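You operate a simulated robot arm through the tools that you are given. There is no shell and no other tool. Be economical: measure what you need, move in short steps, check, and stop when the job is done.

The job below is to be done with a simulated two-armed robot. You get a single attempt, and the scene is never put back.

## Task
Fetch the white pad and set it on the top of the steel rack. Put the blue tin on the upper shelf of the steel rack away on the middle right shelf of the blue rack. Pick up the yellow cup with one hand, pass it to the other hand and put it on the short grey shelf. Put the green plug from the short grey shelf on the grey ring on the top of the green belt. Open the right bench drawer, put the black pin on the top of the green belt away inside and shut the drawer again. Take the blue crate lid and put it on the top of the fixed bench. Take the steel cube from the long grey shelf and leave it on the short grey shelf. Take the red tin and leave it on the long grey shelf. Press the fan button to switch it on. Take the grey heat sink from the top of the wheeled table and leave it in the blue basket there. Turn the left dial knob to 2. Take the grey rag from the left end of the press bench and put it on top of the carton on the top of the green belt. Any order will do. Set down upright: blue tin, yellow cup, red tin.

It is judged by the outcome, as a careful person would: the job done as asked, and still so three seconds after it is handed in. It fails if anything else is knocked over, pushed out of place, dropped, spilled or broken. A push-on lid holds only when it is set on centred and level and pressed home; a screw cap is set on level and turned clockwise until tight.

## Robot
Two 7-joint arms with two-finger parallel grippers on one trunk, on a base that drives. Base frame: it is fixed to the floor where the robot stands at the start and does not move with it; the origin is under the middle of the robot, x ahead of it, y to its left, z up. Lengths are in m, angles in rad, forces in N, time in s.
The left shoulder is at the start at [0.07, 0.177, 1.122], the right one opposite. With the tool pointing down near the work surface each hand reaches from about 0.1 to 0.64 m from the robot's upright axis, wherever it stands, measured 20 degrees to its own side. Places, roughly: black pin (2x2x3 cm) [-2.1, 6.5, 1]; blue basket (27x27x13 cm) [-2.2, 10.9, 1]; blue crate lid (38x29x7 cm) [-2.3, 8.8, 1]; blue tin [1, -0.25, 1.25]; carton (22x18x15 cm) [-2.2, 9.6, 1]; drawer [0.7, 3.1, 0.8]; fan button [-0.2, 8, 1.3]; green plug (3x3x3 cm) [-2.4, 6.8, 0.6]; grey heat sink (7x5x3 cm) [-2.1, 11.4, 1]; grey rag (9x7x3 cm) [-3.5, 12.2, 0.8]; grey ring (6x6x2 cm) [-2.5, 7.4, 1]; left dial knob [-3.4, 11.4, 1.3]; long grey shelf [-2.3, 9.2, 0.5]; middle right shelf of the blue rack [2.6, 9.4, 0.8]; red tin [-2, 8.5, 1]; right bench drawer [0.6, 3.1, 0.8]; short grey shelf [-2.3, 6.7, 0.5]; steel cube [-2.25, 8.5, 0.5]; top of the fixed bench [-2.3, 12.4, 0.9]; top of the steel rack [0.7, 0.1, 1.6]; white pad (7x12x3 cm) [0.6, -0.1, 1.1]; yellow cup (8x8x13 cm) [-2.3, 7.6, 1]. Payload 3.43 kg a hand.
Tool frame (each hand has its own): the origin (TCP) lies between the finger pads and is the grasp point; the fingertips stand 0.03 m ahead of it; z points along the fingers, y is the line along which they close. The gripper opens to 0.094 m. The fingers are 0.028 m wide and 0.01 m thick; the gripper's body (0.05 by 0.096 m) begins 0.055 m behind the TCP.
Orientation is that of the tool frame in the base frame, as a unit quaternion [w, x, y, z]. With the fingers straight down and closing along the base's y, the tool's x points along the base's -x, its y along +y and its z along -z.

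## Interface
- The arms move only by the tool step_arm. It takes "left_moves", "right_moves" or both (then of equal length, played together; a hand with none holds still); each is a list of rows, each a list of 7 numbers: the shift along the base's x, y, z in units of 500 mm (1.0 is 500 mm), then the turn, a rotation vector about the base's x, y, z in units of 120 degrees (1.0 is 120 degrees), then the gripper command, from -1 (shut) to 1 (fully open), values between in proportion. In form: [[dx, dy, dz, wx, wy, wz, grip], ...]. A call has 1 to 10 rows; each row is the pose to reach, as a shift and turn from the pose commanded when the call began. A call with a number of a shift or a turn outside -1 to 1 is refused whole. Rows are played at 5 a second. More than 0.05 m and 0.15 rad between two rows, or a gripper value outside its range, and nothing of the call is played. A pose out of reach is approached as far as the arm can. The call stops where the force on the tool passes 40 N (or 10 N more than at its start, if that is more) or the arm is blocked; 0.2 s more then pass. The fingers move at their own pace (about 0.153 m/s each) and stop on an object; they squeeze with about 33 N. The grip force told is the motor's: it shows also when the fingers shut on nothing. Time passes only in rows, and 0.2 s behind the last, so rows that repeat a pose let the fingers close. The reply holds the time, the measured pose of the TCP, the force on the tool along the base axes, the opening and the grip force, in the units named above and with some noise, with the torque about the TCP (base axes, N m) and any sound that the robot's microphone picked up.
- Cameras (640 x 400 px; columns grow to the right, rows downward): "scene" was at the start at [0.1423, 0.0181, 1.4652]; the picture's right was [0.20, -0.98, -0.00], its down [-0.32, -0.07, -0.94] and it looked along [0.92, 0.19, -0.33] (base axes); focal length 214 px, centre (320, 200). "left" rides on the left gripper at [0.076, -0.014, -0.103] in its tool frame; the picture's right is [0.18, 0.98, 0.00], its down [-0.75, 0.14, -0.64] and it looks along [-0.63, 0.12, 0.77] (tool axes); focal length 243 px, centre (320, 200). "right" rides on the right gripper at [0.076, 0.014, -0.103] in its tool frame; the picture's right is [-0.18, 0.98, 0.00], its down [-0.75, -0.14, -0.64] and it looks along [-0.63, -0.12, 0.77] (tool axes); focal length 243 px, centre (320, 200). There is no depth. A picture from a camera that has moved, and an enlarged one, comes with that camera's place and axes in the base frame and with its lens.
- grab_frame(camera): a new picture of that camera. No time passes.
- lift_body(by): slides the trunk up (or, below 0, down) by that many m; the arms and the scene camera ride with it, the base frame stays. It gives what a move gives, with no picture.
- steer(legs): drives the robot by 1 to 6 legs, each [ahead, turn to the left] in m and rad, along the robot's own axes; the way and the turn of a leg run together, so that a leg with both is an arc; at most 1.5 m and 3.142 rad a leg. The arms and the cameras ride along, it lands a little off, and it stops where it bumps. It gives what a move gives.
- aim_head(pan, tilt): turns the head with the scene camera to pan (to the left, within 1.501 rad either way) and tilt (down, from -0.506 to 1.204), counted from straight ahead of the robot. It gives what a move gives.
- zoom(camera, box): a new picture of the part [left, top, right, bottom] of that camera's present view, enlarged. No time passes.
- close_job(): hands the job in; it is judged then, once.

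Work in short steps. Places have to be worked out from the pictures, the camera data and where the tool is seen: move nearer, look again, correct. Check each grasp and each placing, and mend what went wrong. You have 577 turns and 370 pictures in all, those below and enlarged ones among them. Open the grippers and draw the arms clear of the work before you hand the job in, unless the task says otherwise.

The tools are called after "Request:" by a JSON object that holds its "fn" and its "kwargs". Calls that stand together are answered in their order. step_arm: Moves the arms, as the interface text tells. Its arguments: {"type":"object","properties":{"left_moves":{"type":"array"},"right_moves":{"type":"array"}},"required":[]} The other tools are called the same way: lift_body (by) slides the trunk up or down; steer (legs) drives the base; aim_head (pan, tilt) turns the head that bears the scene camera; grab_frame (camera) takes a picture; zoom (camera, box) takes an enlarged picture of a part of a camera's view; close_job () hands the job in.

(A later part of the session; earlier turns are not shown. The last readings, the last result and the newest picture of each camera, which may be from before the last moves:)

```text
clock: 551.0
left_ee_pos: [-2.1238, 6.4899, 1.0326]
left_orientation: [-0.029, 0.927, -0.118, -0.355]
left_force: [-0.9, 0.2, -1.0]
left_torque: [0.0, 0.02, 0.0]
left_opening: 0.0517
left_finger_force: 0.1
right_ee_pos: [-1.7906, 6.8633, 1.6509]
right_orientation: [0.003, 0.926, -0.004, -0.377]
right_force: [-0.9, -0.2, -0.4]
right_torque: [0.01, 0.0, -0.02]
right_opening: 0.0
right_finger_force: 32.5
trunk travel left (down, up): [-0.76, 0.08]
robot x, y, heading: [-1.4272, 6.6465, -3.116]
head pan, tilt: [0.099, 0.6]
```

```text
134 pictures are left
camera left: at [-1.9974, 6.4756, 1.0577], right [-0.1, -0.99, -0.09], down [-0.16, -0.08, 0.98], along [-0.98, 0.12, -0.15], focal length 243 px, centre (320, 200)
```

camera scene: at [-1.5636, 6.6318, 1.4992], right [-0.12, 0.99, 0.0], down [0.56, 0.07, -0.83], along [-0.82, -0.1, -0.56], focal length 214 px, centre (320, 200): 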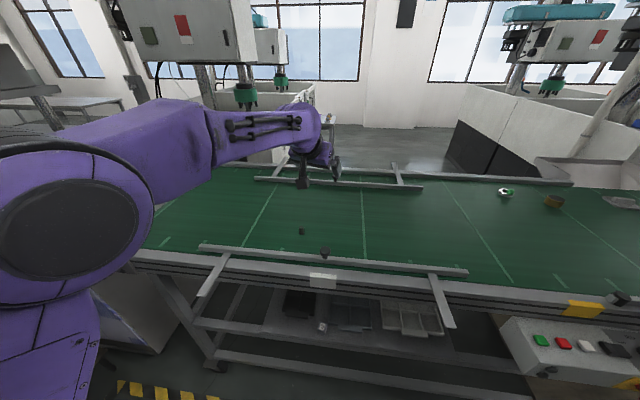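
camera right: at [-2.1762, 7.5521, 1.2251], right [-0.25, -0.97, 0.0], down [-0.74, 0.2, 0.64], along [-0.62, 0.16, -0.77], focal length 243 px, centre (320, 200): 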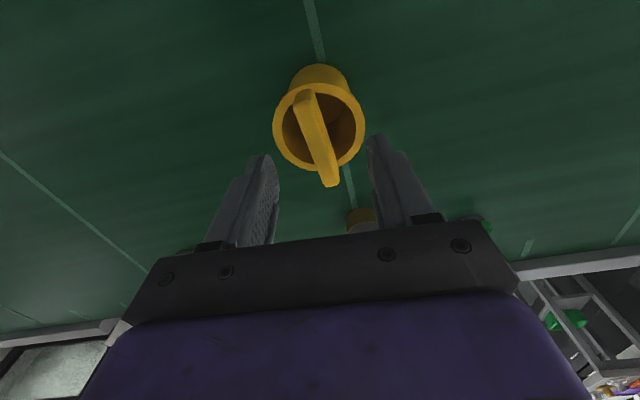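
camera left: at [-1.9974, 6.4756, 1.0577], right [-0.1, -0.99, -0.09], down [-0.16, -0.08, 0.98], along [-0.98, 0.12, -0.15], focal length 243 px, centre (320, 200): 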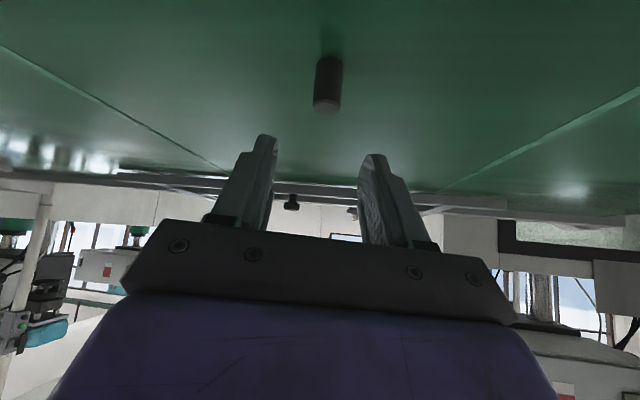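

Request:
{"fn": "step_arm", "kwargs": {"left_moves": [[0.024, 0.002, -0.02, 0, 0, 0, 0.1], [0.024, 0.002, -0.05, 0, 0, 0, 0.1], [0.024, 0.002, -0.07, 0, 0, 0, 0.1], [0.024, 0.002, -0.07, 0, 0, 0, -1], [0.024, 0.002, -0.07, 0, 0, 0, -1], [0.024, 0.002, -0.07, 0, 0, 0, -1]]}}

Request:
{"fn": "grab_frame", "kwargs": {"camera": "left"}}

```text
clock: 552.4
left_ee_pos: [-2.1089, 6.4911, 1.0003]
left_orientation: [-0.03, 0.926, -0.118, -0.357]
left_force: [1.9, 0.1, 5.5]
left_torque: [0.0, 0.06, 0.01]
left_opening: 0.0001
left_finger_force: 32.9
right_ee_pos: [-1.7881, 6.8635, 1.652]
right_orientation: [0.004, 0.926, -0.002, -0.378]
right_force: [-0.2, 0.2, -0.1]
right_torque: [0.02, 0.02, 0.0]
right_opening: 0.0
right_finger_force: 33.0
trunk travel left (down, up): [-0.76, 0.08]
robot x, y, heading: [-1.426, 6.6436, -3.12]
head pan, tilt: [0.099, 0.6]
```

```text
133 pictures are left
camera left: at [-1.9838, 6.4762, 1.0253], right [-0.1, -0.99, -0.09], down [-0.16, -0.08, 0.98], along [-0.98, 0.12, -0.15], focal length 243 px, centre (320, 200)
```

left: 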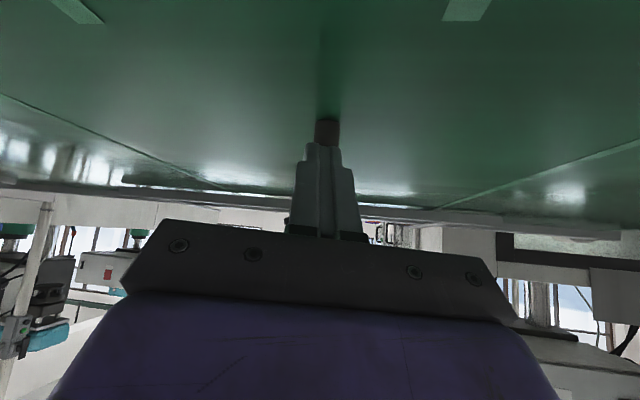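

Closed above the pin. I rise, open, and go 1.5 cm lower.

Request:
{"fn": "step_arm", "kwargs": {"left_moves": [[0, 0, 0.03, 0, 0, 0, 0.1], [0, 0, 0.04, 0, 0, 0, 0.1], [-0.01, 0, 0.03, 0, 0, 0, 0.1], [-0.014, 0, 0.0, 0, 0, 0, 0.1], [-0.014, 0, -0.028, 0, 0, 0, 0.1]]}}

Request:
{"fn": "grab_frame", "kwargs": {"camera": "left"}}

```text
clock: 553.6
left_ee_pos: [-2.1158, 6.4916, 0.9843]
left_orientation: [-0.03, 0.927, -0.119, -0.355]
left_force: [0.4, 0.6, -0.2]
left_torque: [-0.03, 0.0, 0.02]
left_opening: 0.0519
left_finger_force: 0.1
right_ee_pos: [-1.7903, 6.8638, 1.6503]
right_orientation: [0.002, 0.926, -0.004, -0.377]
right_force: [0.0, 0.3, -1.3]
right_torque: [0.0, 0.01, -0.01]
right_opening: 0.0001
right_finger_force: 32.8
trunk travel left (down, up): [-0.76, 0.08]
robot x, y, heading: [-1.4246, 6.647, -3.12]
head pan, tilt: [0.099, 0.6]
```

```text
132 pictures are left
camera left: at [-1.9911, 6.477, 1.0096], right [-0.11, -0.99, -0.09], down [-0.16, -0.08, 0.98], along [-0.98, 0.12, -0.15], focal length 243 px, centre (320, 200)
```

left: 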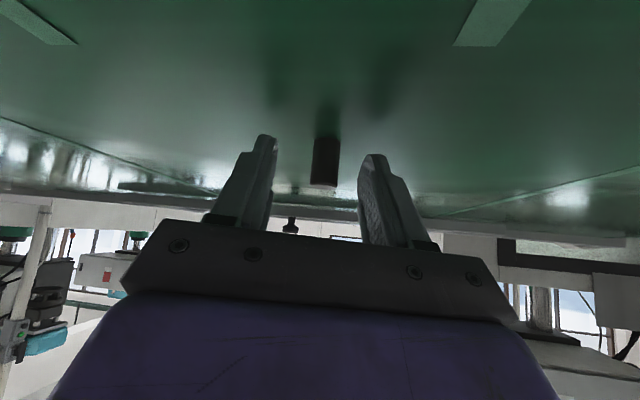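

The pin stands between the fingers. Close.

Request:
{"fn": "step_arm", "kwargs": {"left_moves": [[0, 0, 0, 0, 0, 0, -1], [0, 0, 0, 0, 0, 0, -1], [0, 0, 0, 0, 0, 0, -1], [0, 0, 0.1, 0, 0, 0, -1], [0, 0, 0.18, 0, 0, 0, -1]]}}

Request:
{"fn": "grab_frame", "kwargs": {"camera": "left"}}

```text
clock: 554.8
left_ee_pos: [-2.1175, 6.4905, 1.075]
left_orientation: [-0.03, 0.927, -0.118, -0.355]
left_force: [0.5, 0.2, -0.9]
left_torque: [-0.01, -0.04, 0.01]
left_opening: 0.0162
left_finger_force: 33.0
right_ee_pos: [-1.7895, 6.8629, 1.652]
right_orientation: [0.002, 0.926, -0.003, -0.378]
right_force: [1.0, -0.7, 0.2]
right_torque: [0.03, 0.02, 0.0]
right_opening: 0.0
right_finger_force: 32.9
trunk travel left (down, up): [-0.76, 0.08]
robot x, y, heading: [-1.4253, 6.642, -3.116]
head pan, tilt: [0.099, 0.6]
```

```text
131 pictures are left
camera left: at [-1.9915, 6.4756, 1.0997], right [-0.11, -0.99, -0.09], down [-0.16, -0.08, 0.98], along [-0.98, 0.12, -0.15], focal length 243 px, centre (320, 200)
```

left: 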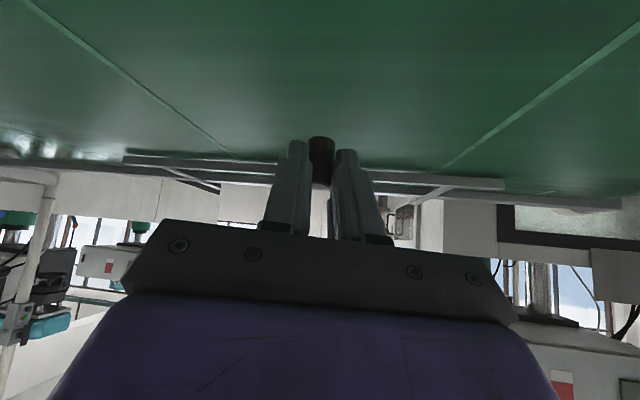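

Pin held. I drive to the drawer bench: back off, then 3.45 m along −y.

Request:
{"fn": "steer", "kwargs": {"legs": [[-0.55, 0], [0, 1.55], [1.5, 0], [1.5, 0], [0.45, 0]]}}

Request:
{"fn": "steer", "kwargs": {"legs": [[0, 1.57]]}}

Request:
{"fn": "aim_head", "kwargs": {"pan": 0, "tilt": 0.6}}

Request:
{"fn": "grab_frame", "kwargs": {"camera": "scene"}}

```text
clock: 578.3
left_ee_pos: [-0.9275, 2.4654, 1.0746]
left_orientation: [0.218, 0.764, 0.538, -0.283]
left_force: [0.7, 0.3, -0.5]
left_torque: [0.03, -0.01, 0.0]
left_opening: 0.0164
left_finger_force: 33.3
right_ee_pos: [-1.2697, 2.8265, 1.6514]
right_orientation: [0.257, 0.686, 0.622, -0.277]
right_force: [0.2, 0.9, -0.3]
right_torque: [-0.01, -0.01, 0.02]
right_opening: 0.0
right_finger_force: 32.9
trunk travel left (down, up): [-0.76, 0.08]
robot x, y, heading: [-1.0216, 3.1666, -1.637]
head pan, tilt: [0.099, 0.6]
```

```text
clock: 582.4
left_ee_pos: [-0.3168, 3.2356, 1.0735]
left_orientation: [0.353, 0.175, 0.918, -0.052]
left_force: [0.4, 0.4, -0.7]
left_torque: [0.03, 0.01, 0.0]
left_opening: 0.0162
left_finger_force: 33.0
right_ee_pos: [-0.6871, 2.9046, 1.6497]
right_orientation: [0.376, 0.059, 0.925, -0.019]
right_force: [0.6, 0.5, -0.1]
right_torque: [0.01, -0.02, 0.0]
right_opening: 0.0002
right_finger_force: 32.9
trunk travel left (down, up): [-0.76, 0.08]
robot x, y, heading: [-1.0194, 3.1668, -0.098]
head pan, tilt: [0.099, 0.6]
```

```text
clock: 583.1
left_ee_pos: [-0.3163, 3.2357, 1.0735]
left_orientation: [0.353, 0.175, 0.918, -0.052]
left_force: [-0.4, 0.4, -1.9]
left_torque: [-0.01, 0.02, 0.01]
left_opening: 0.0162
left_finger_force: 32.9
right_ee_pos: [-0.6869, 2.9046, 1.6518]
right_orientation: [0.377, 0.059, 0.924, -0.019]
right_force: [-0.4, 1.2, -0.3]
right_torque: [0.01, -0.02, -0.03]
right_opening: 0.0
right_finger_force: 33.1
trunk travel left (down, up): [-0.76, 0.08]
robot x, y, heading: [-1.021, 3.1672, -0.092]
head pan, tilt: [0.0, 0.6]
```

```text
130 pictures are left
camera scene: at [-0.881, 3.1516, 1.4991], right [-0.1, -1.0, 0.0], down [-0.56, 0.06, -0.82], along [0.82, -0.08, -0.57], focal length 214 px, centre (320, 200)
```

scene: 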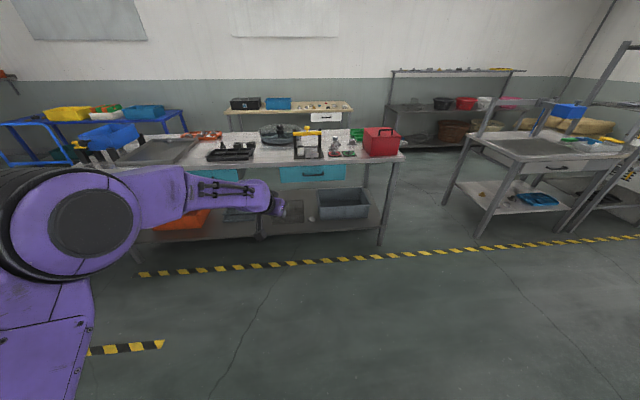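

Request:
{"fn": "zoom", "kwargs": {"camera": "scene", "box": [260, 140, 400, 220]}}

```text
4.57 times, centred on (330, 180) of scene
camera zoom: at [-0.881, 3.1516, 1.4991], right [-0.1, -1.0, 0.0], down [-0.56, 0.06, -0.82], along [0.82, -0.08, -0.57], focal length 980 px, centre (274, 291)
```

zoom: 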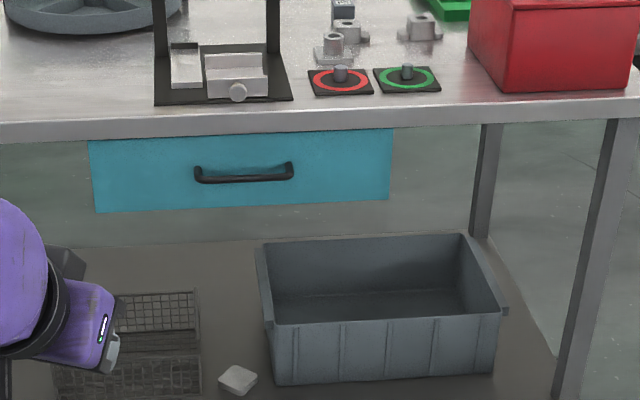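

The handle is a horizontal bar at ≈(0.42, 3.07, 0.79). I'll grip it with the right hand rolled 90°. First I extend and roll the right hand in free space, and retract the left hand with the pin.

Request:
{"fn": "step_arm", "kwargs": {"right_moves": [[0.04, 0, -0.08, -0.048, 0, 0.048, -1], [0.08, 0, -0.16, -0.096, 0, 0.096, -1], [0.12, 0, -0.24, -0.144, 0, 0.144, -1], [0.16, 0, -0.32, -0.192, 0, 0.192, -1], [0.2, 0, -0.4, -0.24, 0, 0.24, -1], [0.24, 0, -0.48, -0.288, 0, 0.288, -1], [0.28, 0, -0.56, -0.336, 0, 0.336, -1], [0.32, 0, -0.62, -0.384, 0, 0.384, 1], [0.36, 0, -0.66, -0.432, 0, 0.432, 1], [0.4, 0, -0.7, -0.48, 0, 0.48, 1]], "left_moves": [[-0.04, 0.04, 0.03, 0, 0, 0, -1], [-0.08, 0.08, 0.06, 0, 0, 0, -1], [-0.12, 0.12, 0.09, 0, 0, 0, -1], [-0.16, 0.16, 0.12, 0, 0, 0, -1], [-0.2, 0.2, 0.15, 0, 0, 0, -1], [-0.24, 0.24, 0.18, 0, 0, 0, -1], [-0.28, 0.28, 0.21, 0, 0, 0, -1], [-0.32, 0.32, 0.24, 0, 0, 0, -1], [-0.36, 0.36, 0.27, 0, 0, 0, -1], [-0.4, 0.4, 0.3, 0, 0, 0, -1]]}}

Request:
{"fn": "grab_frame", "kwargs": {"camera": "scene"}}

Request:
{"fn": "grab_frame", "kwargs": {"camera": "right"}}

```text
clock: 585.3
left_ee_pos: [-0.4396, 3.343, 1.1564]
left_orientation: [0.34, 0.183, 0.921, -0.058]
left_force: [-0.1, -0.1, -0.4]
left_torque: [0.04, 0.01, 0.02]
left_opening: 0.0161
left_finger_force: 33.1
left hand out of reach, approached as far as the arm can: row 6, 7, 8, 9, 10
right_ee_pos: [-0.4851, 2.9014, 1.301]
right_orientation: [0.324, -0.554, 0.72, -0.265]
right_force: [-0.7, -1.0, -0.4]
right_torque: [0.0, 0.0, 0.05]
right_opening: 0.0937
right_finger_force: 0.1
right hand out of reach, approached as far as the arm can: row 1, 2, 3, 4, 5, 6, 7, 8
trunk travel left (down, up): [-0.76, 0.08]
robot x, y, heading: [-1.0165, 3.1684, -0.104]
head pan, tilt: [0.0, 0.6]
```

```text
128 pictures are left
camera scene: at [-0.883, 3.1463, 1.4993], right [-0.1, -1.0, 0.0], down [-0.56, 0.06, -0.83], along [0.82, -0.08, -0.56], focal length 214 px, centre (320, 200)
```

scene: 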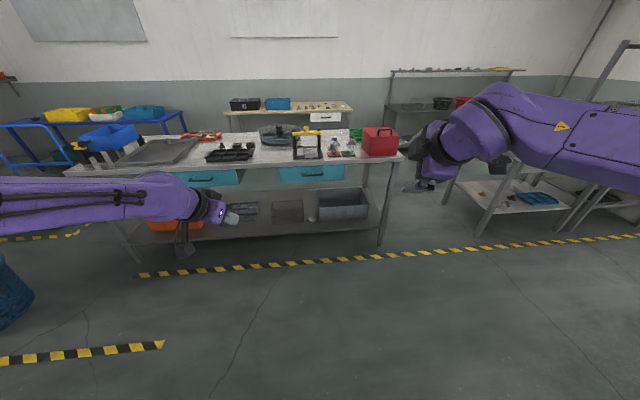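

```text
127 pictures are left
camera right: at [-0.5857, 2.8344, 1.3442], right [-0.58, 0.42, -0.7], down [-0.27, 0.71, 0.65], along [0.77, 0.57, -0.3], focal length 243 px, centre (320, 200)
```

right: 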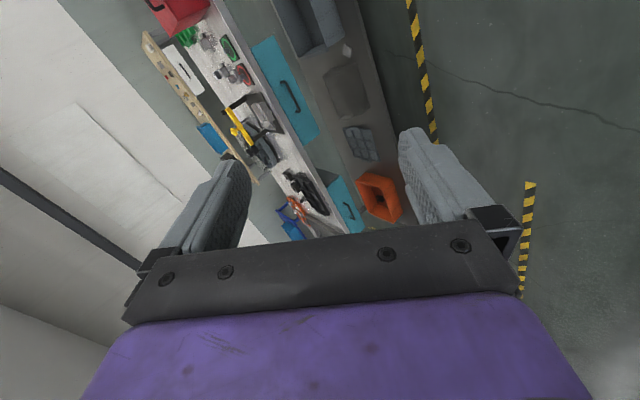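

The roll works. I finish the roll, straighten the heading, lower the trunk and keep the left hand high.

Request:
{"fn": "steer", "kwargs": {"legs": [[0, 0.1]]}}

Request:
{"fn": "lift_body", "kwargs": {"by": -0.32}}

Request:
{"fn": "step_arm", "kwargs": {"right_moves": [[0.02, 0.05, 0, -0.03, 0, 0.025, 1], [0.04, 0.1, -0.02, -0.06, 0, 0.05, 1], [0.06, 0.16, -0.05, -0.089, 0.003, 0.076, 1], [0.08, 0.21, -0.1, -0.089, 0.003, 0.076, 1], [0.08, 0.21, -0.16, -0.089, 0.003, 0.076, 1], [0.08, 0.21, -0.22, -0.089, 0.003, 0.076, 1], [0.08, 0.21, -0.28, -0.089, 0.003, 0.076, 1]], "left_moves": [[0, 0, 0.09, 0, 0, 0, -1], [0, 0, 0.18, 0, 0, 0, -1], [0, 0, 0.27, 0, 0, 0, -1], [0, 0.02, 0.36, 0, 0, 0, -1], [0, 0.04, 0.45, 0, 0, 0, -1], [0, 0.06, 0.54, 0, 0, 0, -1], [0, 0.06, 0.6, 0, 0, 0, -1]]}}

Request:
{"fn": "grab_frame", "kwargs": {"camera": "right"}}

```text
clock: 586.2
left_ee_pos: [-0.4587, 3.4036, 1.1572]
left_orientation: [0.344, 0.136, 0.928, -0.041]
left_force: [-0.5, 0.0, 0.4]
left_torque: [-0.02, -0.03, -0.01]
left_opening: 0.0162
left_finger_force: 33.2
right_ee_pos: [-0.4588, 2.96, 1.3019]
right_orientation: [0.335, -0.591, 0.69, -0.252]
right_force: [-0.4, -0.5, -0.1]
right_torque: [0.02, 0.01, 0.01]
right_opening: 0.0942
right_finger_force: 0.1
trunk travel left (down, up): [-0.76, 0.08]
robot x, y, heading: [-1.0217, 3.1635, 0.002]
head pan, tilt: [0.0, 0.6]
```

```text
clock: 589.4
left_ee_pos: [-0.4587, 3.4039, 0.8364]
left_orientation: [0.344, 0.135, 0.928, -0.042]
left_force: [-0.6, 0.2, -1.2]
left_torque: [0.05, 0.02, 0.01]
left_opening: 0.016
left_finger_force: 32.8
right_ee_pos: [-0.4591, 2.961, 0.9825]
right_orientation: [0.335, -0.591, 0.69, -0.251]
right_force: [0.0, -0.9, 0.2]
right_torque: [0.01, 0.0, -0.03]
right_opening: 0.094
right_finger_force: 0.1
trunk travel left (down, up): [-0.44, 0.4]
robot x, y, heading: [-1.0226, 3.1667, 0.002]
head pan, tilt: [0.0, 0.6]
```

```text
clock: 591.0
left_ee_pos: [-0.4589, 3.4342, 1.1337]
left_orientation: [0.343, 0.136, 0.928, -0.042]
left_force: [-0.1, 0.2, 0.0]
left_torque: [0.03, 0.03, 0.01]
left_opening: 0.0162
left_finger_force: 32.9
right_ee_pos: [-0.4159, 3.0652, 0.8421]
right_orientation: [-0.295, 0.673, -0.616, 0.284]
right_force: [-0.5, -0.7, -0.2]
right_torque: [0.02, 0.02, -0.01]
right_opening: 0.094
right_finger_force: 0.1
trunk travel left (down, up): [-0.44, 0.4]
robot x, y, heading: [-1.019, 3.165, 0.002]
head pan, tilt: [0.0, 0.6]
```

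```text
126 pictures are left
camera right: at [-0.4973, 2.9832, 0.9002], right [-0.66, 0.12, -0.74], down [-0.45, 0.73, 0.52], along [0.6, 0.67, -0.43], focal length 243 px, centre (320, 200)
```

right: 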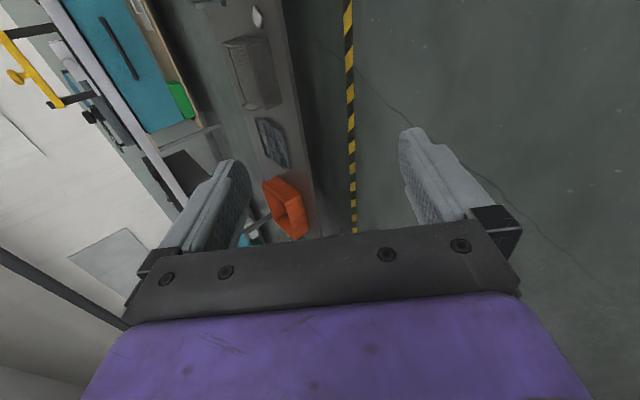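

Handle triangulated ≈(0.40, 3.063, 0.81). I drive 0.68 m ahead and look.

Request:
{"fn": "steer", "kwargs": {"legs": [[0.68, 0]]}}

Request:
{"fn": "aim_head", "kwargs": {"pan": 0, "tilt": 0.7}}

Request:
{"fn": "grab_frame", "kwargs": {"camera": "scene"}}

Request:
{"fn": "grab_frame", "kwargs": {"camera": "right"}}

```text
clock: 594.7
left_ee_pos: [0.2155, 3.4391, 1.1318]
left_orientation: [0.344, 0.134, 0.929, -0.042]
left_force: [0.3, -0.4, -1.2]
left_torque: [-0.02, 0.01, 0.02]
left_opening: 0.0159
left_finger_force: 32.8
right_ee_pos: [0.2595, 3.0692, 0.8417]
right_orientation: [-0.295, 0.675, -0.614, 0.284]
right_force: [0.4, -1.3, -0.3]
right_torque: [-0.01, -0.03, -0.02]
right_opening: 0.094
right_finger_force: 0.1
trunk travel left (down, up): [-0.44, 0.4]
robot x, y, heading: [-0.3457, 3.1668, 0.004]
head pan, tilt: [0.0, 0.6]
```

```text
clock: 595.4
left_ee_pos: [0.2171, 3.4397, 1.133]
left_orientation: [0.344, 0.134, 0.928, -0.042]
left_force: [-0.4, 0.1, -0.2]
left_torque: [0.02, 0.02, -0.04]
left_opening: 0.0166
left_finger_force: 32.9
right_ee_pos: [0.2584, 3.0691, 0.8426]
right_orientation: [-0.295, 0.675, -0.614, 0.285]
right_force: [0.0, 0.3, -0.1]
right_torque: [-0.02, 0.0, 0.0]
right_opening: 0.094
right_finger_force: 0.1
trunk travel left (down, up): [-0.44, 0.4]
robot x, y, heading: [-0.3444, 3.1708, 0.011]
head pan, tilt: [0.0, 0.7]
```

```text
125 pictures are left
camera scene: at [-0.2084, 3.1681, 1.1705], right [0.0, -1.0, 0.0], down [-0.64, 0.0, -0.77], along [0.77, 0.0, -0.64], focal length 214 px, centre (320, 200)
```

scene: 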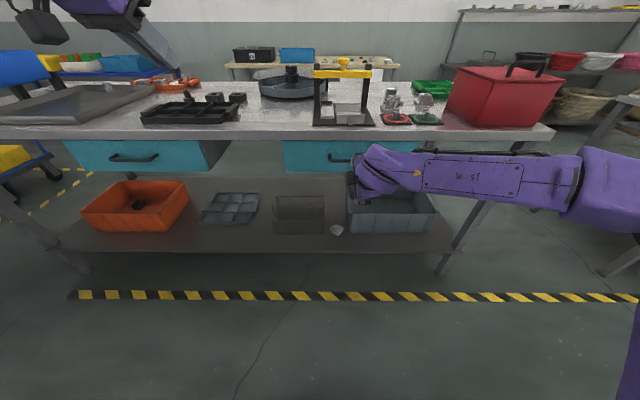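

```text
124 pictures are left
camera right: at [0.1783, 2.9877, 0.9008], right [-0.66, 0.11, -0.74], down [-0.45, 0.73, 0.52], along [0.6, 0.67, -0.43], focal length 243 px, centre (320, 200)
```

right: 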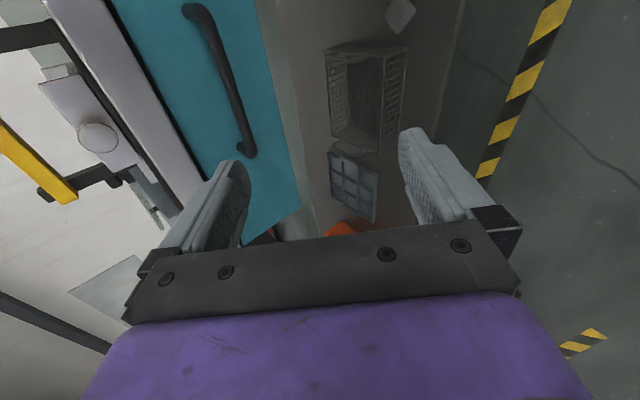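

Handle is at x≈0.45, z≈0.81. I level the right hand more (pitch up ~32°) and come to 9 cm in front of the bar with a small opening.

Request:
{"fn": "step_arm", "kwargs": {"right_moves": [[0.03, 0, -0.01, 0, -0.06, 0, -0.1], [0.06, 0, -0.02, 0, -0.12, 0, -0.1], [0.09, -0.005, -0.03, 0, -0.18, 0, -0.1], [0.12, -0.01, -0.04, 0, -0.24, 0, -0.1], [0.15, -0.01, -0.05, 0, -0.27, 0, -0.1], [0.18, -0.01, -0.054, 0, -0.27, 0, -0.1]]}}

Request:
{"fn": "grab_frame", "kwargs": {"camera": "right"}}

Request:
{"fn": "zoom", "kwargs": {"camera": "scene", "box": [270, 110, 430, 220]}}

```text
clock: 596.8
left_ee_pos: [0.2157, 3.4392, 1.1324]
left_orientation: [0.344, 0.134, 0.929, -0.041]
left_force: [-0.3, 0.0, 0.4]
left_torque: [0.0, -0.01, 0.04]
left_opening: 0.0164
left_finger_force: 33.1
right_ee_pos: [0.351, 3.0668, 0.8159]
right_orientation: [-0.455, 0.568, -0.507, 0.462]
right_force: [0.5, 0.9, 0.1]
right_torque: [-0.03, 0.02, 0.0]
right_opening: 0.0424
right_finger_force: 0.0
trunk travel left (down, up): [-0.44, 0.4]
robot x, y, heading: [-0.3467, 3.1716, 0.006]
head pan, tilt: [0.0, 0.7]
```

```text
123 pictures are left
camera right: at [0.2499, 2.9843, 0.8223], right [-0.16, 0.11, -0.98], down [-0.66, 0.73, 0.19], along [0.74, 0.67, -0.05], focal length 243 px, centre (320, 200)
```

right: 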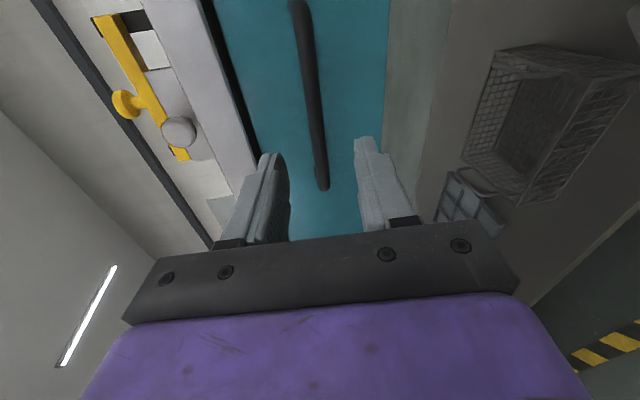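

```text
3.64 times, centred on (350, 165) of scene
camera zoom: at [-0.2081, 3.1681, 1.1704], right [0.0, -1.0, 0.0], down [-0.64, 0.0, -0.76], along [0.76, 0.0, -0.64], focal length 780 px, centre (211, 327)
```

zoom: 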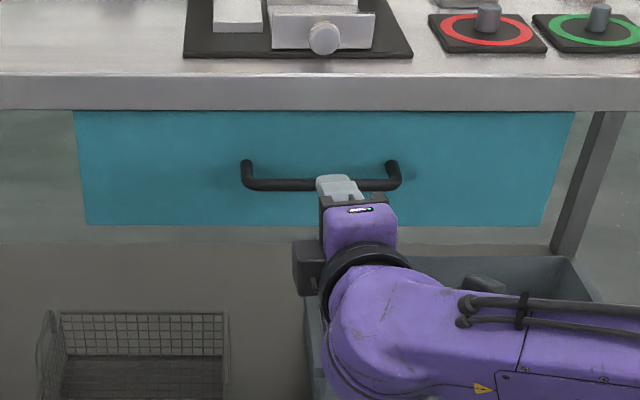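

The bar lies between the fingers at the right height. I move forward 7 cm and close.

Request:
{"fn": "step_arm", "kwargs": {"right_moves": [[0.06, 0, -0.004, 0, 0, 0, -0.1], [0.1, 0, -0.006, 0, 0, 0, -0.1], [0.13, 0, -0.008, 0, 0, 0, -0.1], [0.14, 0, -0.008, 0, 0, 0, -1], [0.14, 0, -0.008, 0, 0, 0, -1], [0.14, 0, -0.008, 0, 0, 0, -1]]}}

Request:
{"fn": "zoom", "kwargs": {"camera": "scene", "box": [270, 110, 430, 220]}}

```text
clock: 598.4
left_ee_pos: [0.2143, 3.4386, 1.1333]
left_orientation: [0.344, 0.135, 0.928, -0.041]
left_force: [-0.4, 0.2, -0.6]
left_torque: [0.02, 0.01, 0.01]
left_opening: 0.0161
left_finger_force: 33.5
right_ee_pos: [0.4158, 3.0642, 0.8089]
right_orientation: [-0.455, 0.568, -0.511, 0.457]
right_force: [-7.8, -1.7, -1.0]
right_torque: [1.58, 0.04, 0.28]
right_opening: 0.0132
right_finger_force: 45.1
trunk travel left (down, up): [-0.44, 0.4]
robot x, y, heading: [-0.344, 3.1652, 0.007]
head pan, tilt: [0.0, 0.7]
stopped in row 6 (right hand): the force on the tool passed its limit at 41 N (the readings are from after the stop); the commanded pose is now the measured one
```

```text
3.64 times, centred on (350, 165) of scene
camera zoom: at [-0.2098, 3.1673, 1.1709], right [0.0, -1.0, 0.0], down [-0.64, 0.0, -0.77], along [0.77, 0.0, -0.64], focal length 780 px, centre (211, 327)
```

zoom: 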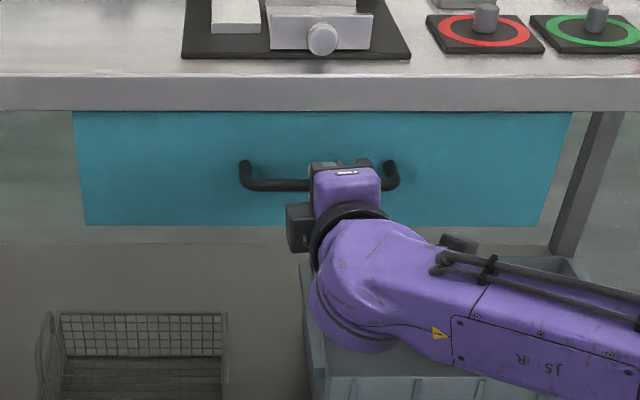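

Bar gripped. I pull the drawer open with the arm.

Request:
{"fn": "step_arm", "kwargs": {"right_moves": [[-0.04, 0, 0, 0, 0, 0, -1], [-0.1, 0, 0, 0, 0, 0, -1], [-0.16, 0, 0, 0, 0, 0, -1], [-0.22, 0, 0, 0, 0, 0, -1], [-0.28, 0, 0, 0, 0, 0, -1], [-0.34, 0, 0, 0, 0, 0, -1], [-0.4, 0, 0, 0, 0, 0, -1]]}}

Request:
{"fn": "grab_frame", "kwargs": {"camera": "scene"}}

```text
clock: 600.0
left_ee_pos: [0.214, 3.4374, 1.1348]
left_orientation: [0.344, 0.135, 0.928, -0.041]
left_force: [-0.7, -0.3, -1.1]
left_torque: [-0.01, 0.01, -0.01]
left_opening: 0.0161
left_finger_force: 33.1
right_ee_pos: [0.2169, 3.0645, 0.8069]
right_orientation: [-0.454, 0.568, -0.509, 0.46]
right_force: [-1.4, -5.5, 7.7]
right_torque: [1.29, -0.1, -0.33]
right_opening: 0.0135
right_finger_force: 44.9
trunk travel left (down, up): [-0.44, 0.4]
robot x, y, heading: [-0.3473, 3.1688, 0.008]
head pan, tilt: [0.0, 0.7]
```

```text
120 pictures are left
camera scene: at [-0.2103, 3.1666, 1.1707], right [0.0, -1.0, 0.0], down [-0.64, 0.0, -0.77], along [0.77, 0.0, -0.64], focal length 214 px, centre (320, 200)
```

scene: 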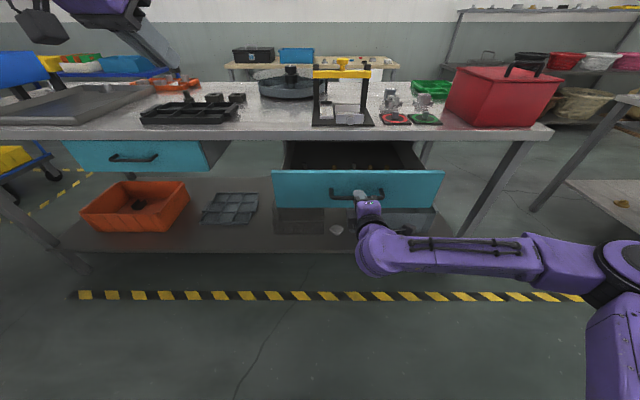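

The drawer is open ~0.2 m. I bring the left hand with the pin over the open part (x≈0.345, y≈3.18).

Request:
{"fn": "step_arm", "kwargs": {"left_moves": [[0.02, -0.08, 0, 0, 0, 0, -1], [0.05, -0.16, 0, 0, 0, 0, -1], [0.08, -0.24, -0.02, 0, 0, 0, -1], [0.12, -0.32, -0.05, 0, 0, 0, -1], [0.17, -0.39, -0.09, 0, 0, 0, -1], [0.22, -0.45, -0.14, 0, 0, 0, -1], [0.25, -0.5, -0.21, 0, 0, 0, -1], [0.26, -0.514, -0.3, 0, 0, 0, -1], [0.262, -0.514, -0.38, 0, 0, 0, -1], [0.262, -0.514, -0.42, 0, 0, 0, -1]]}}

Request:
{"fn": "grab_frame", "kwargs": {"camera": "left"}}

Request:
{"fn": "grab_frame", "kwargs": {"camera": "scene"}}

```text
clock: 602.2
left_ee_pos: [0.3471, 3.1809, 0.924]
left_orientation: [0.344, 0.135, 0.928, -0.04]
left_force: [-0.1, -0.6, -0.4]
left_torque: [0.02, 0.01, -0.04]
left_opening: 0.0163
left_finger_force: 33.0
right_ee_pos: [0.2174, 3.0643, 0.8083]
right_orientation: [-0.454, 0.569, -0.509, 0.46]
right_force: [2.3, -12.4, 10.8]
right_torque: [1.29, -0.18, -0.37]
right_opening: 0.0131
right_finger_force: 45.4
trunk travel left (down, up): [-0.44, 0.4]
robot x, y, heading: [-0.343, 3.1673, -0.001]
head pan, tilt: [0.0, 0.7]
```

```text
119 pictures are left
camera left: at [0.2227, 3.2029, 0.9516], right [0.14, 0.98, -0.1], down [0.18, 0.08, 0.98], along [0.97, -0.15, -0.17], focal length 243 px, centre (320, 200)
```

left: 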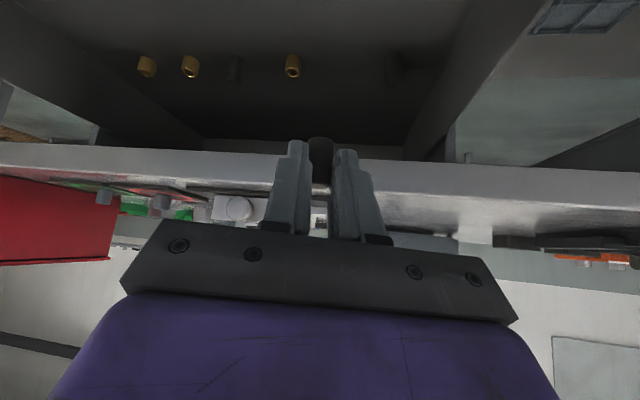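

```text
118 pictures are left
camera scene: at [-0.2099, 3.1657, 1.1706], right [0.0, -1.0, 0.0], down [-0.64, 0.0, -0.77], along [0.77, 0.0, -0.64], focal length 214 px, centre (320, 200)
```

scene: 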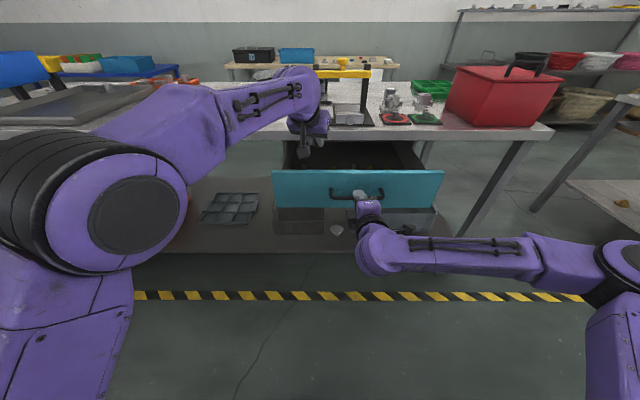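

Inside the drawer outline. I lower the pin into the drawer until contact or z≈0.80.

Request:
{"fn": "step_arm", "kwargs": {"left_moves": [[0, 0, -0.06, 0, 0, 0, -1], [0, 0, -0.12, 0, 0, 0, -1], [0, 0, -0.18, 0, 0, 0, -1], [0, 0, -0.2, 0, 0, 0, -1]]}}

Request:
{"fn": "grab_frame", "kwargs": {"camera": "left"}}

```text
clock: 603.2
left_ee_pos: [0.3461, 3.1813, 0.8358]
left_orientation: [0.353, 0.131, 0.925, -0.045]
left_force: [-2.3, -1.1, 12.0]
left_torque: [-0.42, 0.79, -0.01]
left_opening: 0.0162
left_finger_force: 33.0
right_ee_pos: [0.2187, 3.0644, 0.8068]
right_orientation: [-0.454, 0.567, -0.51, 0.46]
right_force: [4.8, -2.5, 8.9]
right_torque: [1.5, -0.23, 0.34]
right_opening: 0.0131
right_finger_force: 45.5
trunk travel left (down, up): [-0.44, 0.4]
robot x, y, heading: [-0.3432, 3.167, 0.006]
head pan, tilt: [0.0, 0.7]
stopped in row 4 (left hand): the force on the tool passed its limit at 47 N (the readings are from after the stop); the commanded pose is now the measured one
```

```text
117 pictures are left
camera left: at [0.2233, 3.203, 0.8609], right [0.14, 0.98, -0.11], down [0.17, 0.09, 0.98], along [0.98, -0.15, -0.15], focal length 243 px, centre (320, 200)
```

left: 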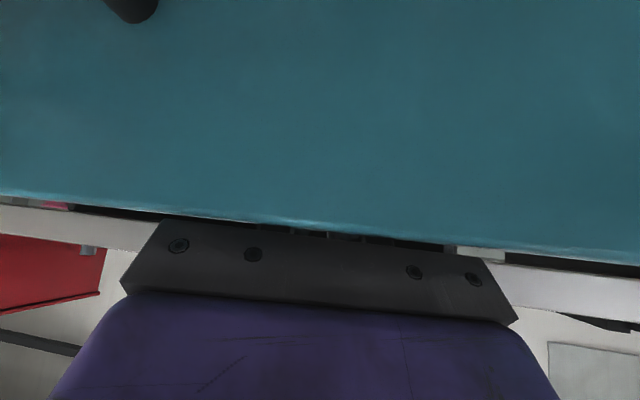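

The hand touches the drawer's front panel. I rise a little, move 3 cm inward and lower a bit more.

Request:
{"fn": "step_arm", "kwargs": {"left_moves": [[0, 0, 0.02, 0, 0, 0, -1], [0.06, 0, 0.02, 0, 0, 0, -1], [0.06, 0, -0.02, 0, 0, 0, -1], [0.06, 0, -0.045, 0, 0, 0, -1]]}}

```text
clock: 604.2
left_ee_pos: [0.3768, 3.1808, 0.8106]
left_orientation: [0.352, 0.132, 0.926, -0.043]
left_force: [0.0, 0.3, -0.7]
left_torque: [-0.04, 0.0, 0.01]
left_opening: 0.0161
left_finger_force: 33.5
right_ee_pos: [0.2175, 3.0652, 0.8087]
right_orientation: [-0.453, 0.568, -0.51, 0.46]
right_force: [0.8, -5.3, 24.1]
right_torque: [1.3, -0.43, -0.54]
right_opening: 0.0133
right_finger_force: 44.8
trunk travel left (down, up): [-0.44, 0.4]
robot x, y, heading: [-0.3444, 3.1716, 0.009]
head pan, tilt: [0.0, 0.7]
```

Request:
{"fn": "step_arm", "kwargs": {"left_moves": [[0, 0, -0.02, 0, 0, 0, -1], [0, 0, -0.03, 0, 0, 0, -1]]}}

```text
clock: 604.8
left_ee_pos: [0.3802, 3.1807, 0.8065]
left_orientation: [0.361, 0.128, 0.923, -0.047]
left_force: [8.7, -2.4, 14.0]
left_torque: [-0.25, 1.86, 0.36]
left_opening: 0.0163
left_finger_force: 33.3
right_ee_pos: [0.218, 3.0644, 0.8069]
right_orientation: [-0.454, 0.567, -0.511, 0.46]
right_force: [-6.5, -1.9, 15.3]
right_torque: [1.39, -0.32, -0.6]
right_opening: 0.0132
right_finger_force: 45.2
trunk travel left (down, up): [-0.44, 0.4]
robot x, y, heading: [-0.3483, 3.1681, 0.004]
head pan, tilt: [0.0, 0.7]
stopped in row 2 (left hand): the force on the tool passed its limit at 42 N (the readings are from after the stop); the commanded pose is now the measured one
```

Panel contact again; the pin is about 1–2 cm above the bottom. I release it and lift out.

Request:
{"fn": "step_arm", "kwargs": {"left_moves": [[0, 0, 0.01, 0, 0, 0, -1], [0, 0, 0.01, 0, 0, 0, 0.0], [0, 0, 0.01, 0, 0, 0, 0.0], [-0.02, 0, 0.08, 0, 0, 0, 0.0], [-0.04, 0, 0.16, 0, 0, 0, 0.0], [-0.06, 0, 0.25, 0, 0, 0, 0.0]]}}

Request:
{"fn": "grab_frame", "kwargs": {"camera": "left"}}

```text
clock: 606.2
left_ee_pos: [0.3458, 3.1848, 0.9298]
left_orientation: [0.358, 0.129, 0.924, -0.045]
left_force: [0.0, 0.0, -0.3]
left_torque: [-0.05, 0.0, 0.02]
left_opening: 0.0471
left_finger_force: 0.1
right_ee_pos: [0.216, 3.065, 0.8083]
right_orientation: [-0.454, 0.568, -0.51, 0.46]
right_force: [-0.7, -7.3, 31.8]
right_torque: [1.19, -0.49, -0.74]
right_opening: 0.0135
right_finger_force: 44.9
trunk travel left (down, up): [-0.44, 0.4]
robot x, y, heading: [-0.3469, 3.1678, 0.004]
head pan, tilt: [0.0, 0.7]
```

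```text
116 pictures are left
camera left: at [0.2214, 3.2058, 0.9535], right [0.14, 0.98, -0.12], down [0.16, 0.09, 0.98], along [0.98, -0.15, -0.14], focal length 243 px, centre (320, 200)
```

left: 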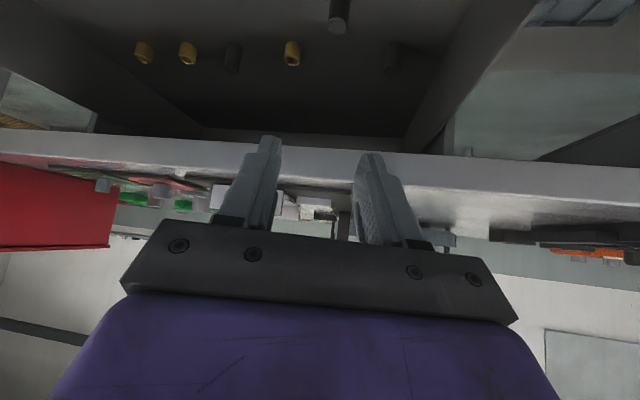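

The pin stands in the drawer. I lift the left hand clear, then push the drawer shut with the right hand.

Request:
{"fn": "step_arm", "kwargs": {"left_moves": [[-0.04, 0.02, 0.09, 0, 0, 0, 0], [-0.1, 0.06, 0.15, 0, 0, 0, 0], [-0.16, 0.12, 0.18, 0, 0, 0, 0], [-0.2, 0.2, 0.2, 0, 0, 0, 0]]}}

Request:
{"fn": "step_arm", "kwargs": {"right_moves": [[0.06, 0, 0, 0, 0, 0, -1], [0.12, 0, 0, 0, 0, 0, -1], [0.18, 0, 0, 0, 0, 0, -1], [0.24, 0, 0, 0, 0, 0, -1], [0.3, 0, 0, 0, 0, 0, -1], [0.36, 0, 0, 0, 0, 0, -1], [0.4, 0, 0, 0, 0, 0, -1], [0.41, 0, 0, 0, 0, 0, -1]]}}

Request:
{"fn": "grab_frame", "kwargs": {"camera": "scene"}}

```text
refused: row 1 steps farther than a row can; nothing moved
```

```text
clock: 608.0
left_ee_pos: [0.3442, 3.1834, 0.932]
left_orientation: [0.36, 0.13, 0.923, -0.045]
left_force: [0.1, -0.4, -0.4]
left_torque: [0.02, 0.0, 0.01]
left_opening: 0.047
left_finger_force: 0.1
right_ee_pos: [0.4181, 3.0658, 0.8078]
right_orientation: [-0.453, 0.57, -0.51, 0.458]
right_force: [-27.3, -9.6, 18.6]
right_torque: [1.29, -0.26, -0.22]
right_opening: 0.0138
right_finger_force: 44.7
trunk travel left (down, up): [-0.44, 0.4]
robot x, y, heading: [-0.3445, 3.1667, 0.005]
head pan, tilt: [0.0, 0.7]
```

```text
115 pictures are left
camera scene: at [-0.2168, 3.1659, 1.1713], right [0.0, -1.0, 0.0], down [-0.64, 0.0, -0.77], along [0.77, 0.0, -0.64], focal length 214 px, centre (320, 200)
```

scene: 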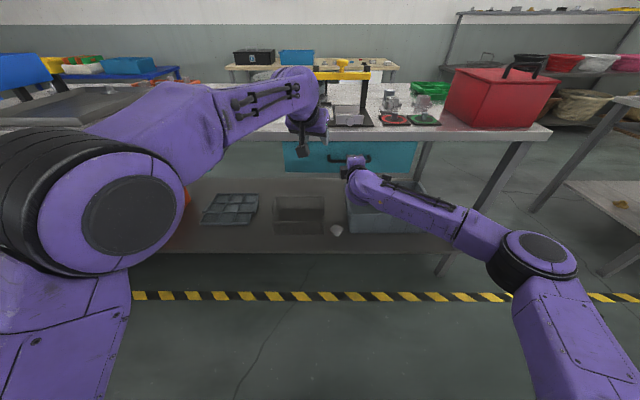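

The drawer is shut (27 N push). I open the right hand, withdraw, and lift the left hand.

Request:
{"fn": "step_arm", "kwargs": {"right_moves": [[0, 0, 0, 0, 0, 0, -0.2], [0, 0, 0, 0, 0, 0, -0.1], [-0.06, 0, 0, 0, 0, 0, -0.1], [-0.14, 0, 0, 0, 0, 0, -0.1], [-0.22, 0, 0, 0, 0, 0, -0.1], [-0.28, 0, 0, 0, 0, 0, -0.1]], "left_moves": [[0, 0, 0.05, 0, 0, 0, 0], [-0.02, 0, 0.1, 0, 0, 0, 0], [-0.05, 0.02, 0.16, 0, 0, 0, 0], [-0.09, 0.06, 0.2, 0, 0, 0, 0], [-0.13, 0.1, 0.24, 0, 0, 0, 0], [-0.17, 0.14, 0.28, 0, 0, 0, 0]]}}

Request:
{"fn": "zoom", "kwargs": {"camera": "scene", "box": [250, 100, 450, 220]}}

```text
clock: 609.4
left_ee_pos: [0.2633, 3.2543, 1.0646]
left_orientation: [0.358, 0.129, 0.924, -0.047]
left_force: [-0.1, -0.1, 0.2]
left_torque: [-0.03, -0.04, -0.01]
left_opening: 0.047
left_finger_force: 0.2
right_ee_pos: [0.2819, 3.0664, 0.8058]
right_orientation: [-0.451, 0.57, -0.511, 0.459]
right_force: [0.0, -0.5, -0.2]
right_torque: [0.01, 0.02, -0.04]
right_opening: 0.0422
right_finger_force: 0.1
trunk travel left (down, up): [-0.44, 0.4]
robot x, y, heading: [-0.3451, 3.1716, 0.003]
head pan, tilt: [0.0, 0.7]
```

```text
3.20 times, centred on (350, 160) of scene
camera zoom: at [-0.2102, 3.1685, 1.1706], right [0.0, -1.0, 0.0], down [-0.64, 0.0, -0.77], along [0.77, 0.0, -0.64], focal length 686 px, centre (224, 328)
```

zoom: 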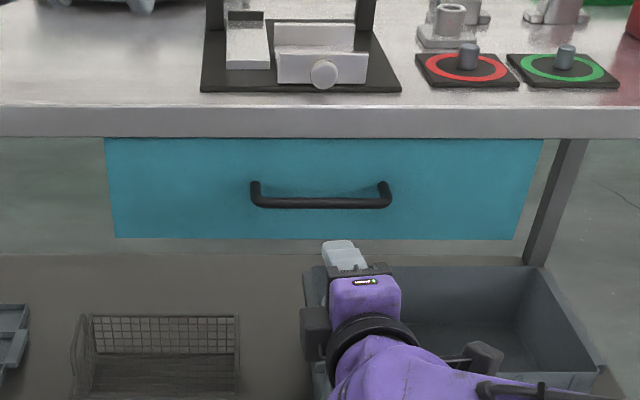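

Drawer shut with the pin inside. Next the crate lid: I drive back up the aisle to y≈8.77.

Request:
{"fn": "steer", "kwargs": {"legs": [[-0.5, 0], [0, 1.57], [1.5, 0], [1.5, 0], [1.5, 0], [1.1, 0]]}}

Request:
{"fn": "steer", "kwargs": {"legs": [[0, 1.57]]}}

Request:
{"fn": "lift_body", "kwargs": {"by": 0.34}}

Request:
{"fn": "aim_head", "kwargs": {"pan": 0, "tilt": 0.6}}

Request:
{"fn": "grab_frame", "kwargs": {"camera": "scene"}}

```text
clock: 642.8
left_ee_pos: [-1.3787, 9.4183, 1.0637]
left_orientation: [0.273, -0.6, 0.715, 0.234]
left_force: [0.2, -0.1, 0.0]
left_torque: [-0.01, -0.02, -0.02]
left_opening: 0.047
left_finger_force: 0.0
right_ee_pos: [-1.1929, 9.4559, 0.8052]
right_orientation: [-0.641, 0.762, 0.081, -0.028]
right_force: [0.3, -1.2, 0.2]
right_torque: [-0.04, 0.0, -0.02]
right_opening: 0.0426
right_finger_force: 0.1
trunk travel left (down, up): [-0.44, 0.4]
robot x, y, heading: [-1.2292, 8.8203, 1.684]
head pan, tilt: [0.0, 0.7]
```

```text
clock: 647.1
left_ee_pos: [-1.8231, 8.6576, 1.0636]
left_orientation: [-0.024, 0.93, -0.07, -0.359]
left_force: [1.0, -0.1, 0.3]
left_torque: [-0.01, 0.0, -0.02]
left_opening: 0.047
left_finger_force: 0.0
right_ee_pos: [-1.8662, 8.8412, 0.8053]
right_orientation: [-0.429, 0.474, 0.602, -0.477]
right_force: [-1.0, 0.0, -0.1]
right_torque: [0.01, 0.0, 0.0]
right_opening: 0.0424
right_finger_force: 0.1
trunk travel left (down, up): [-0.44, 0.4]
robot x, y, heading: [-1.2309, 8.8183, -3.009]
head pan, tilt: [0.0, 0.7]
```

```text
clock: 650.4
left_ee_pos: [-1.8233, 8.6577, 1.4049]
left_orientation: [-0.024, 0.93, -0.07, -0.36]
left_force: [0.0, -0.3, -0.2]
left_torque: [0.0, 0.01, 0.0]
left_opening: 0.0472
left_finger_force: 0.2
right_ee_pos: [-1.8654, 8.8414, 1.1435]
right_orientation: [-0.428, 0.474, 0.602, -0.479]
right_force: [0.2, 0.1, 0.6]
right_torque: [0.0, -0.01, 0.04]
right_opening: 0.0421
right_finger_force: 0.0
trunk travel left (down, up): [-0.78, 0.06]
robot x, y, heading: [-1.2285, 8.8223, -3.01]
head pan, tilt: [0.0, 0.7]
```

```text
clock: 651.1
left_ee_pos: [-1.8252, 8.6575, 1.4038]
left_orientation: [-0.024, 0.93, -0.07, -0.359]
left_force: [-0.8, 0.7, -0.1]
left_torque: [-0.02, 0.01, 0.01]
left_opening: 0.0472
left_finger_force: 0.0
right_ee_pos: [-1.865, 8.8428, 1.144]
right_orientation: [-0.428, 0.475, 0.602, -0.478]
right_force: [1.2, 0.1, 0.5]
right_torque: [0.05, 0.0, -0.03]
right_opening: 0.0423
right_finger_force: 0.1
trunk travel left (down, up): [-0.78, 0.06]
robot x, y, heading: [-1.2305, 8.818, -3.009]
head pan, tilt: [0.0, 0.6]
```

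```text
113 pictures are left
camera scene: at [-1.3664, 8.8019, 1.519], right [-0.13, 0.99, 0.0], down [0.56, 0.07, -0.82], along [-0.82, -0.11, -0.57], focal length 214 px, centre (320, 200)
```

scene: 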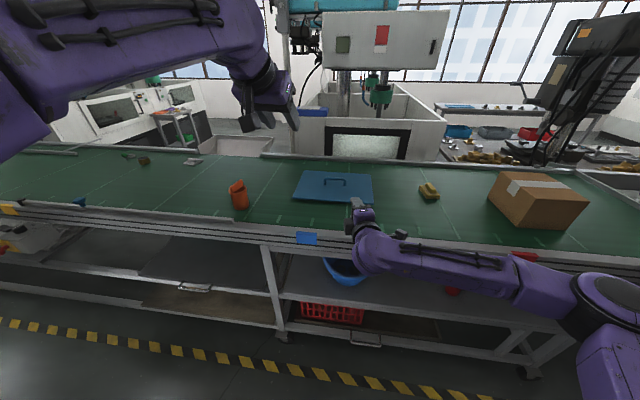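

I straighten the heading and pitch the right (rolled) hand down for the lid's handle.

Request:
{"fn": "steer", "kwargs": {"legs": [[0, -0.13]]}}

Request:
{"fn": "step_arm", "kwargs": {"right_moves": [[0, -0.04, 0.02, 0, -0.065, 0, 0.2], [0, -0.08, 0.04, 0, -0.13, 0, 0.2], [0, -0.12, 0.06, 0, -0.195, 0, 0.2], [0, -0.17, 0.08, 0, -0.26, 0, 0.2], [0, -0.22, 0.1, 0, -0.325, 0, 0.2], [0, -0.28, 0.12, 0, -0.375, 0, 0.2], [0, -0.34, 0.12, 0, -0.375, 0, 0.2]]}}

Request:
{"fn": "steer", "kwargs": {"legs": [[0.36, 0]]}}

Request:
{"fn": "grab_frame", "kwargs": {"camera": "right"}}

Request:
{"fn": "grab_frame", "kwargs": {"camera": "scene"}}

```text
clock: 652.1
left_ee_pos: [-1.8408, 8.7326, 1.4045]
left_orientation: [-0.047, 0.924, -0.128, -0.357]
left_force: [-0.4, 0.3, 0.2]
left_torque: [0.0, -0.02, 0.0]
left_opening: 0.0469
left_finger_force: 0.1
right_ee_pos: [-1.8583, 8.9214, 1.1448]
right_orientation: [-0.458, 0.511, 0.571, -0.45]
right_force: [-0.2, -0.3, 0.3]
right_torque: [0.0, 0.0, 0.03]
right_opening: 0.0423
right_finger_force: 0.0
trunk travel left (down, up): [-0.78, 0.06]
robot x, y, heading: [-1.2289, 8.8215, -3.135]
head pan, tilt: [0.0, 0.6]
```

```text
clock: 653.7
left_ee_pos: [-1.8392, 8.7318, 1.4037]
left_orientation: [-0.048, 0.924, -0.128, -0.357]
left_force: [0.1, -0.9, 0.4]
left_torque: [0.01, 0.0, -0.01]
left_opening: 0.0472
left_finger_force: 0.1
right_ee_pos: [-1.861, 8.7488, 1.2045]
right_orientation: [-0.204, 0.645, 0.703, -0.219]
right_force: [0.1, 0.1, 0.2]
right_torque: [0.03, 0.02, -0.02]
right_opening: 0.0563
right_finger_force: 0.0
trunk travel left (down, up): [-0.78, 0.06]
robot x, y, heading: [-1.2291, 8.8233, -3.135]
head pan, tilt: [0.0, 0.6]
```

```text
clock: 656.0
left_ee_pos: [-2.2025, 8.7308, 1.4059]
left_orientation: [-0.045, 0.924, -0.127, -0.357]
left_force: [-0.1, 0.4, -0.2]
left_torque: [-0.03, 0.02, 0.04]
left_opening: 0.0472
left_finger_force: 0.1
right_ee_pos: [-2.2221, 8.7496, 1.2049]
right_orientation: [-0.204, 0.645, 0.703, -0.221]
right_force: [0.8, 0.7, 0.1]
right_torque: [0.03, 0.01, 0.01]
right_opening: 0.0564
right_finger_force: 0.3
trunk travel left (down, up): [-0.78, 0.06]
robot x, y, heading: [-1.5913, 8.8197, -3.134]
head pan, tilt: [0.0, 0.6]
```

```text
112 pictures are left
camera right: at [-2.1595, 8.8309, 1.282], right [0.82, -0.11, -0.56], down [0.32, -0.73, 0.6], along [-0.48, -0.67, -0.56], focal length 243 px, centre (320, 200)
```

right: 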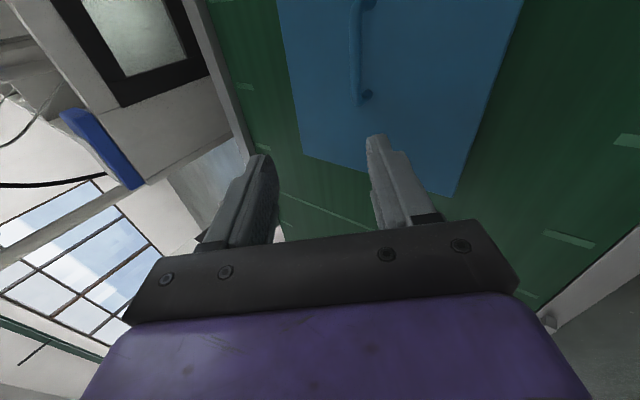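

```text
111 pictures are left
camera scene: at [-1.7294, 8.817, 1.5193], right [-0.01, 1.0, 0.0], down [0.56, 0.0, -0.83], along [-0.83, -0.01, -0.56], focal length 214 px, centre (320, 200)
```

scene: 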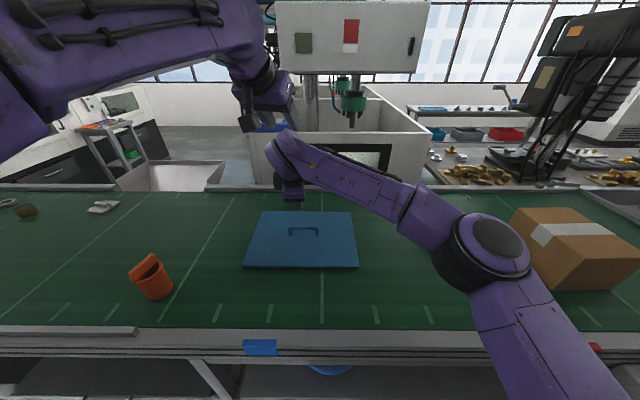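

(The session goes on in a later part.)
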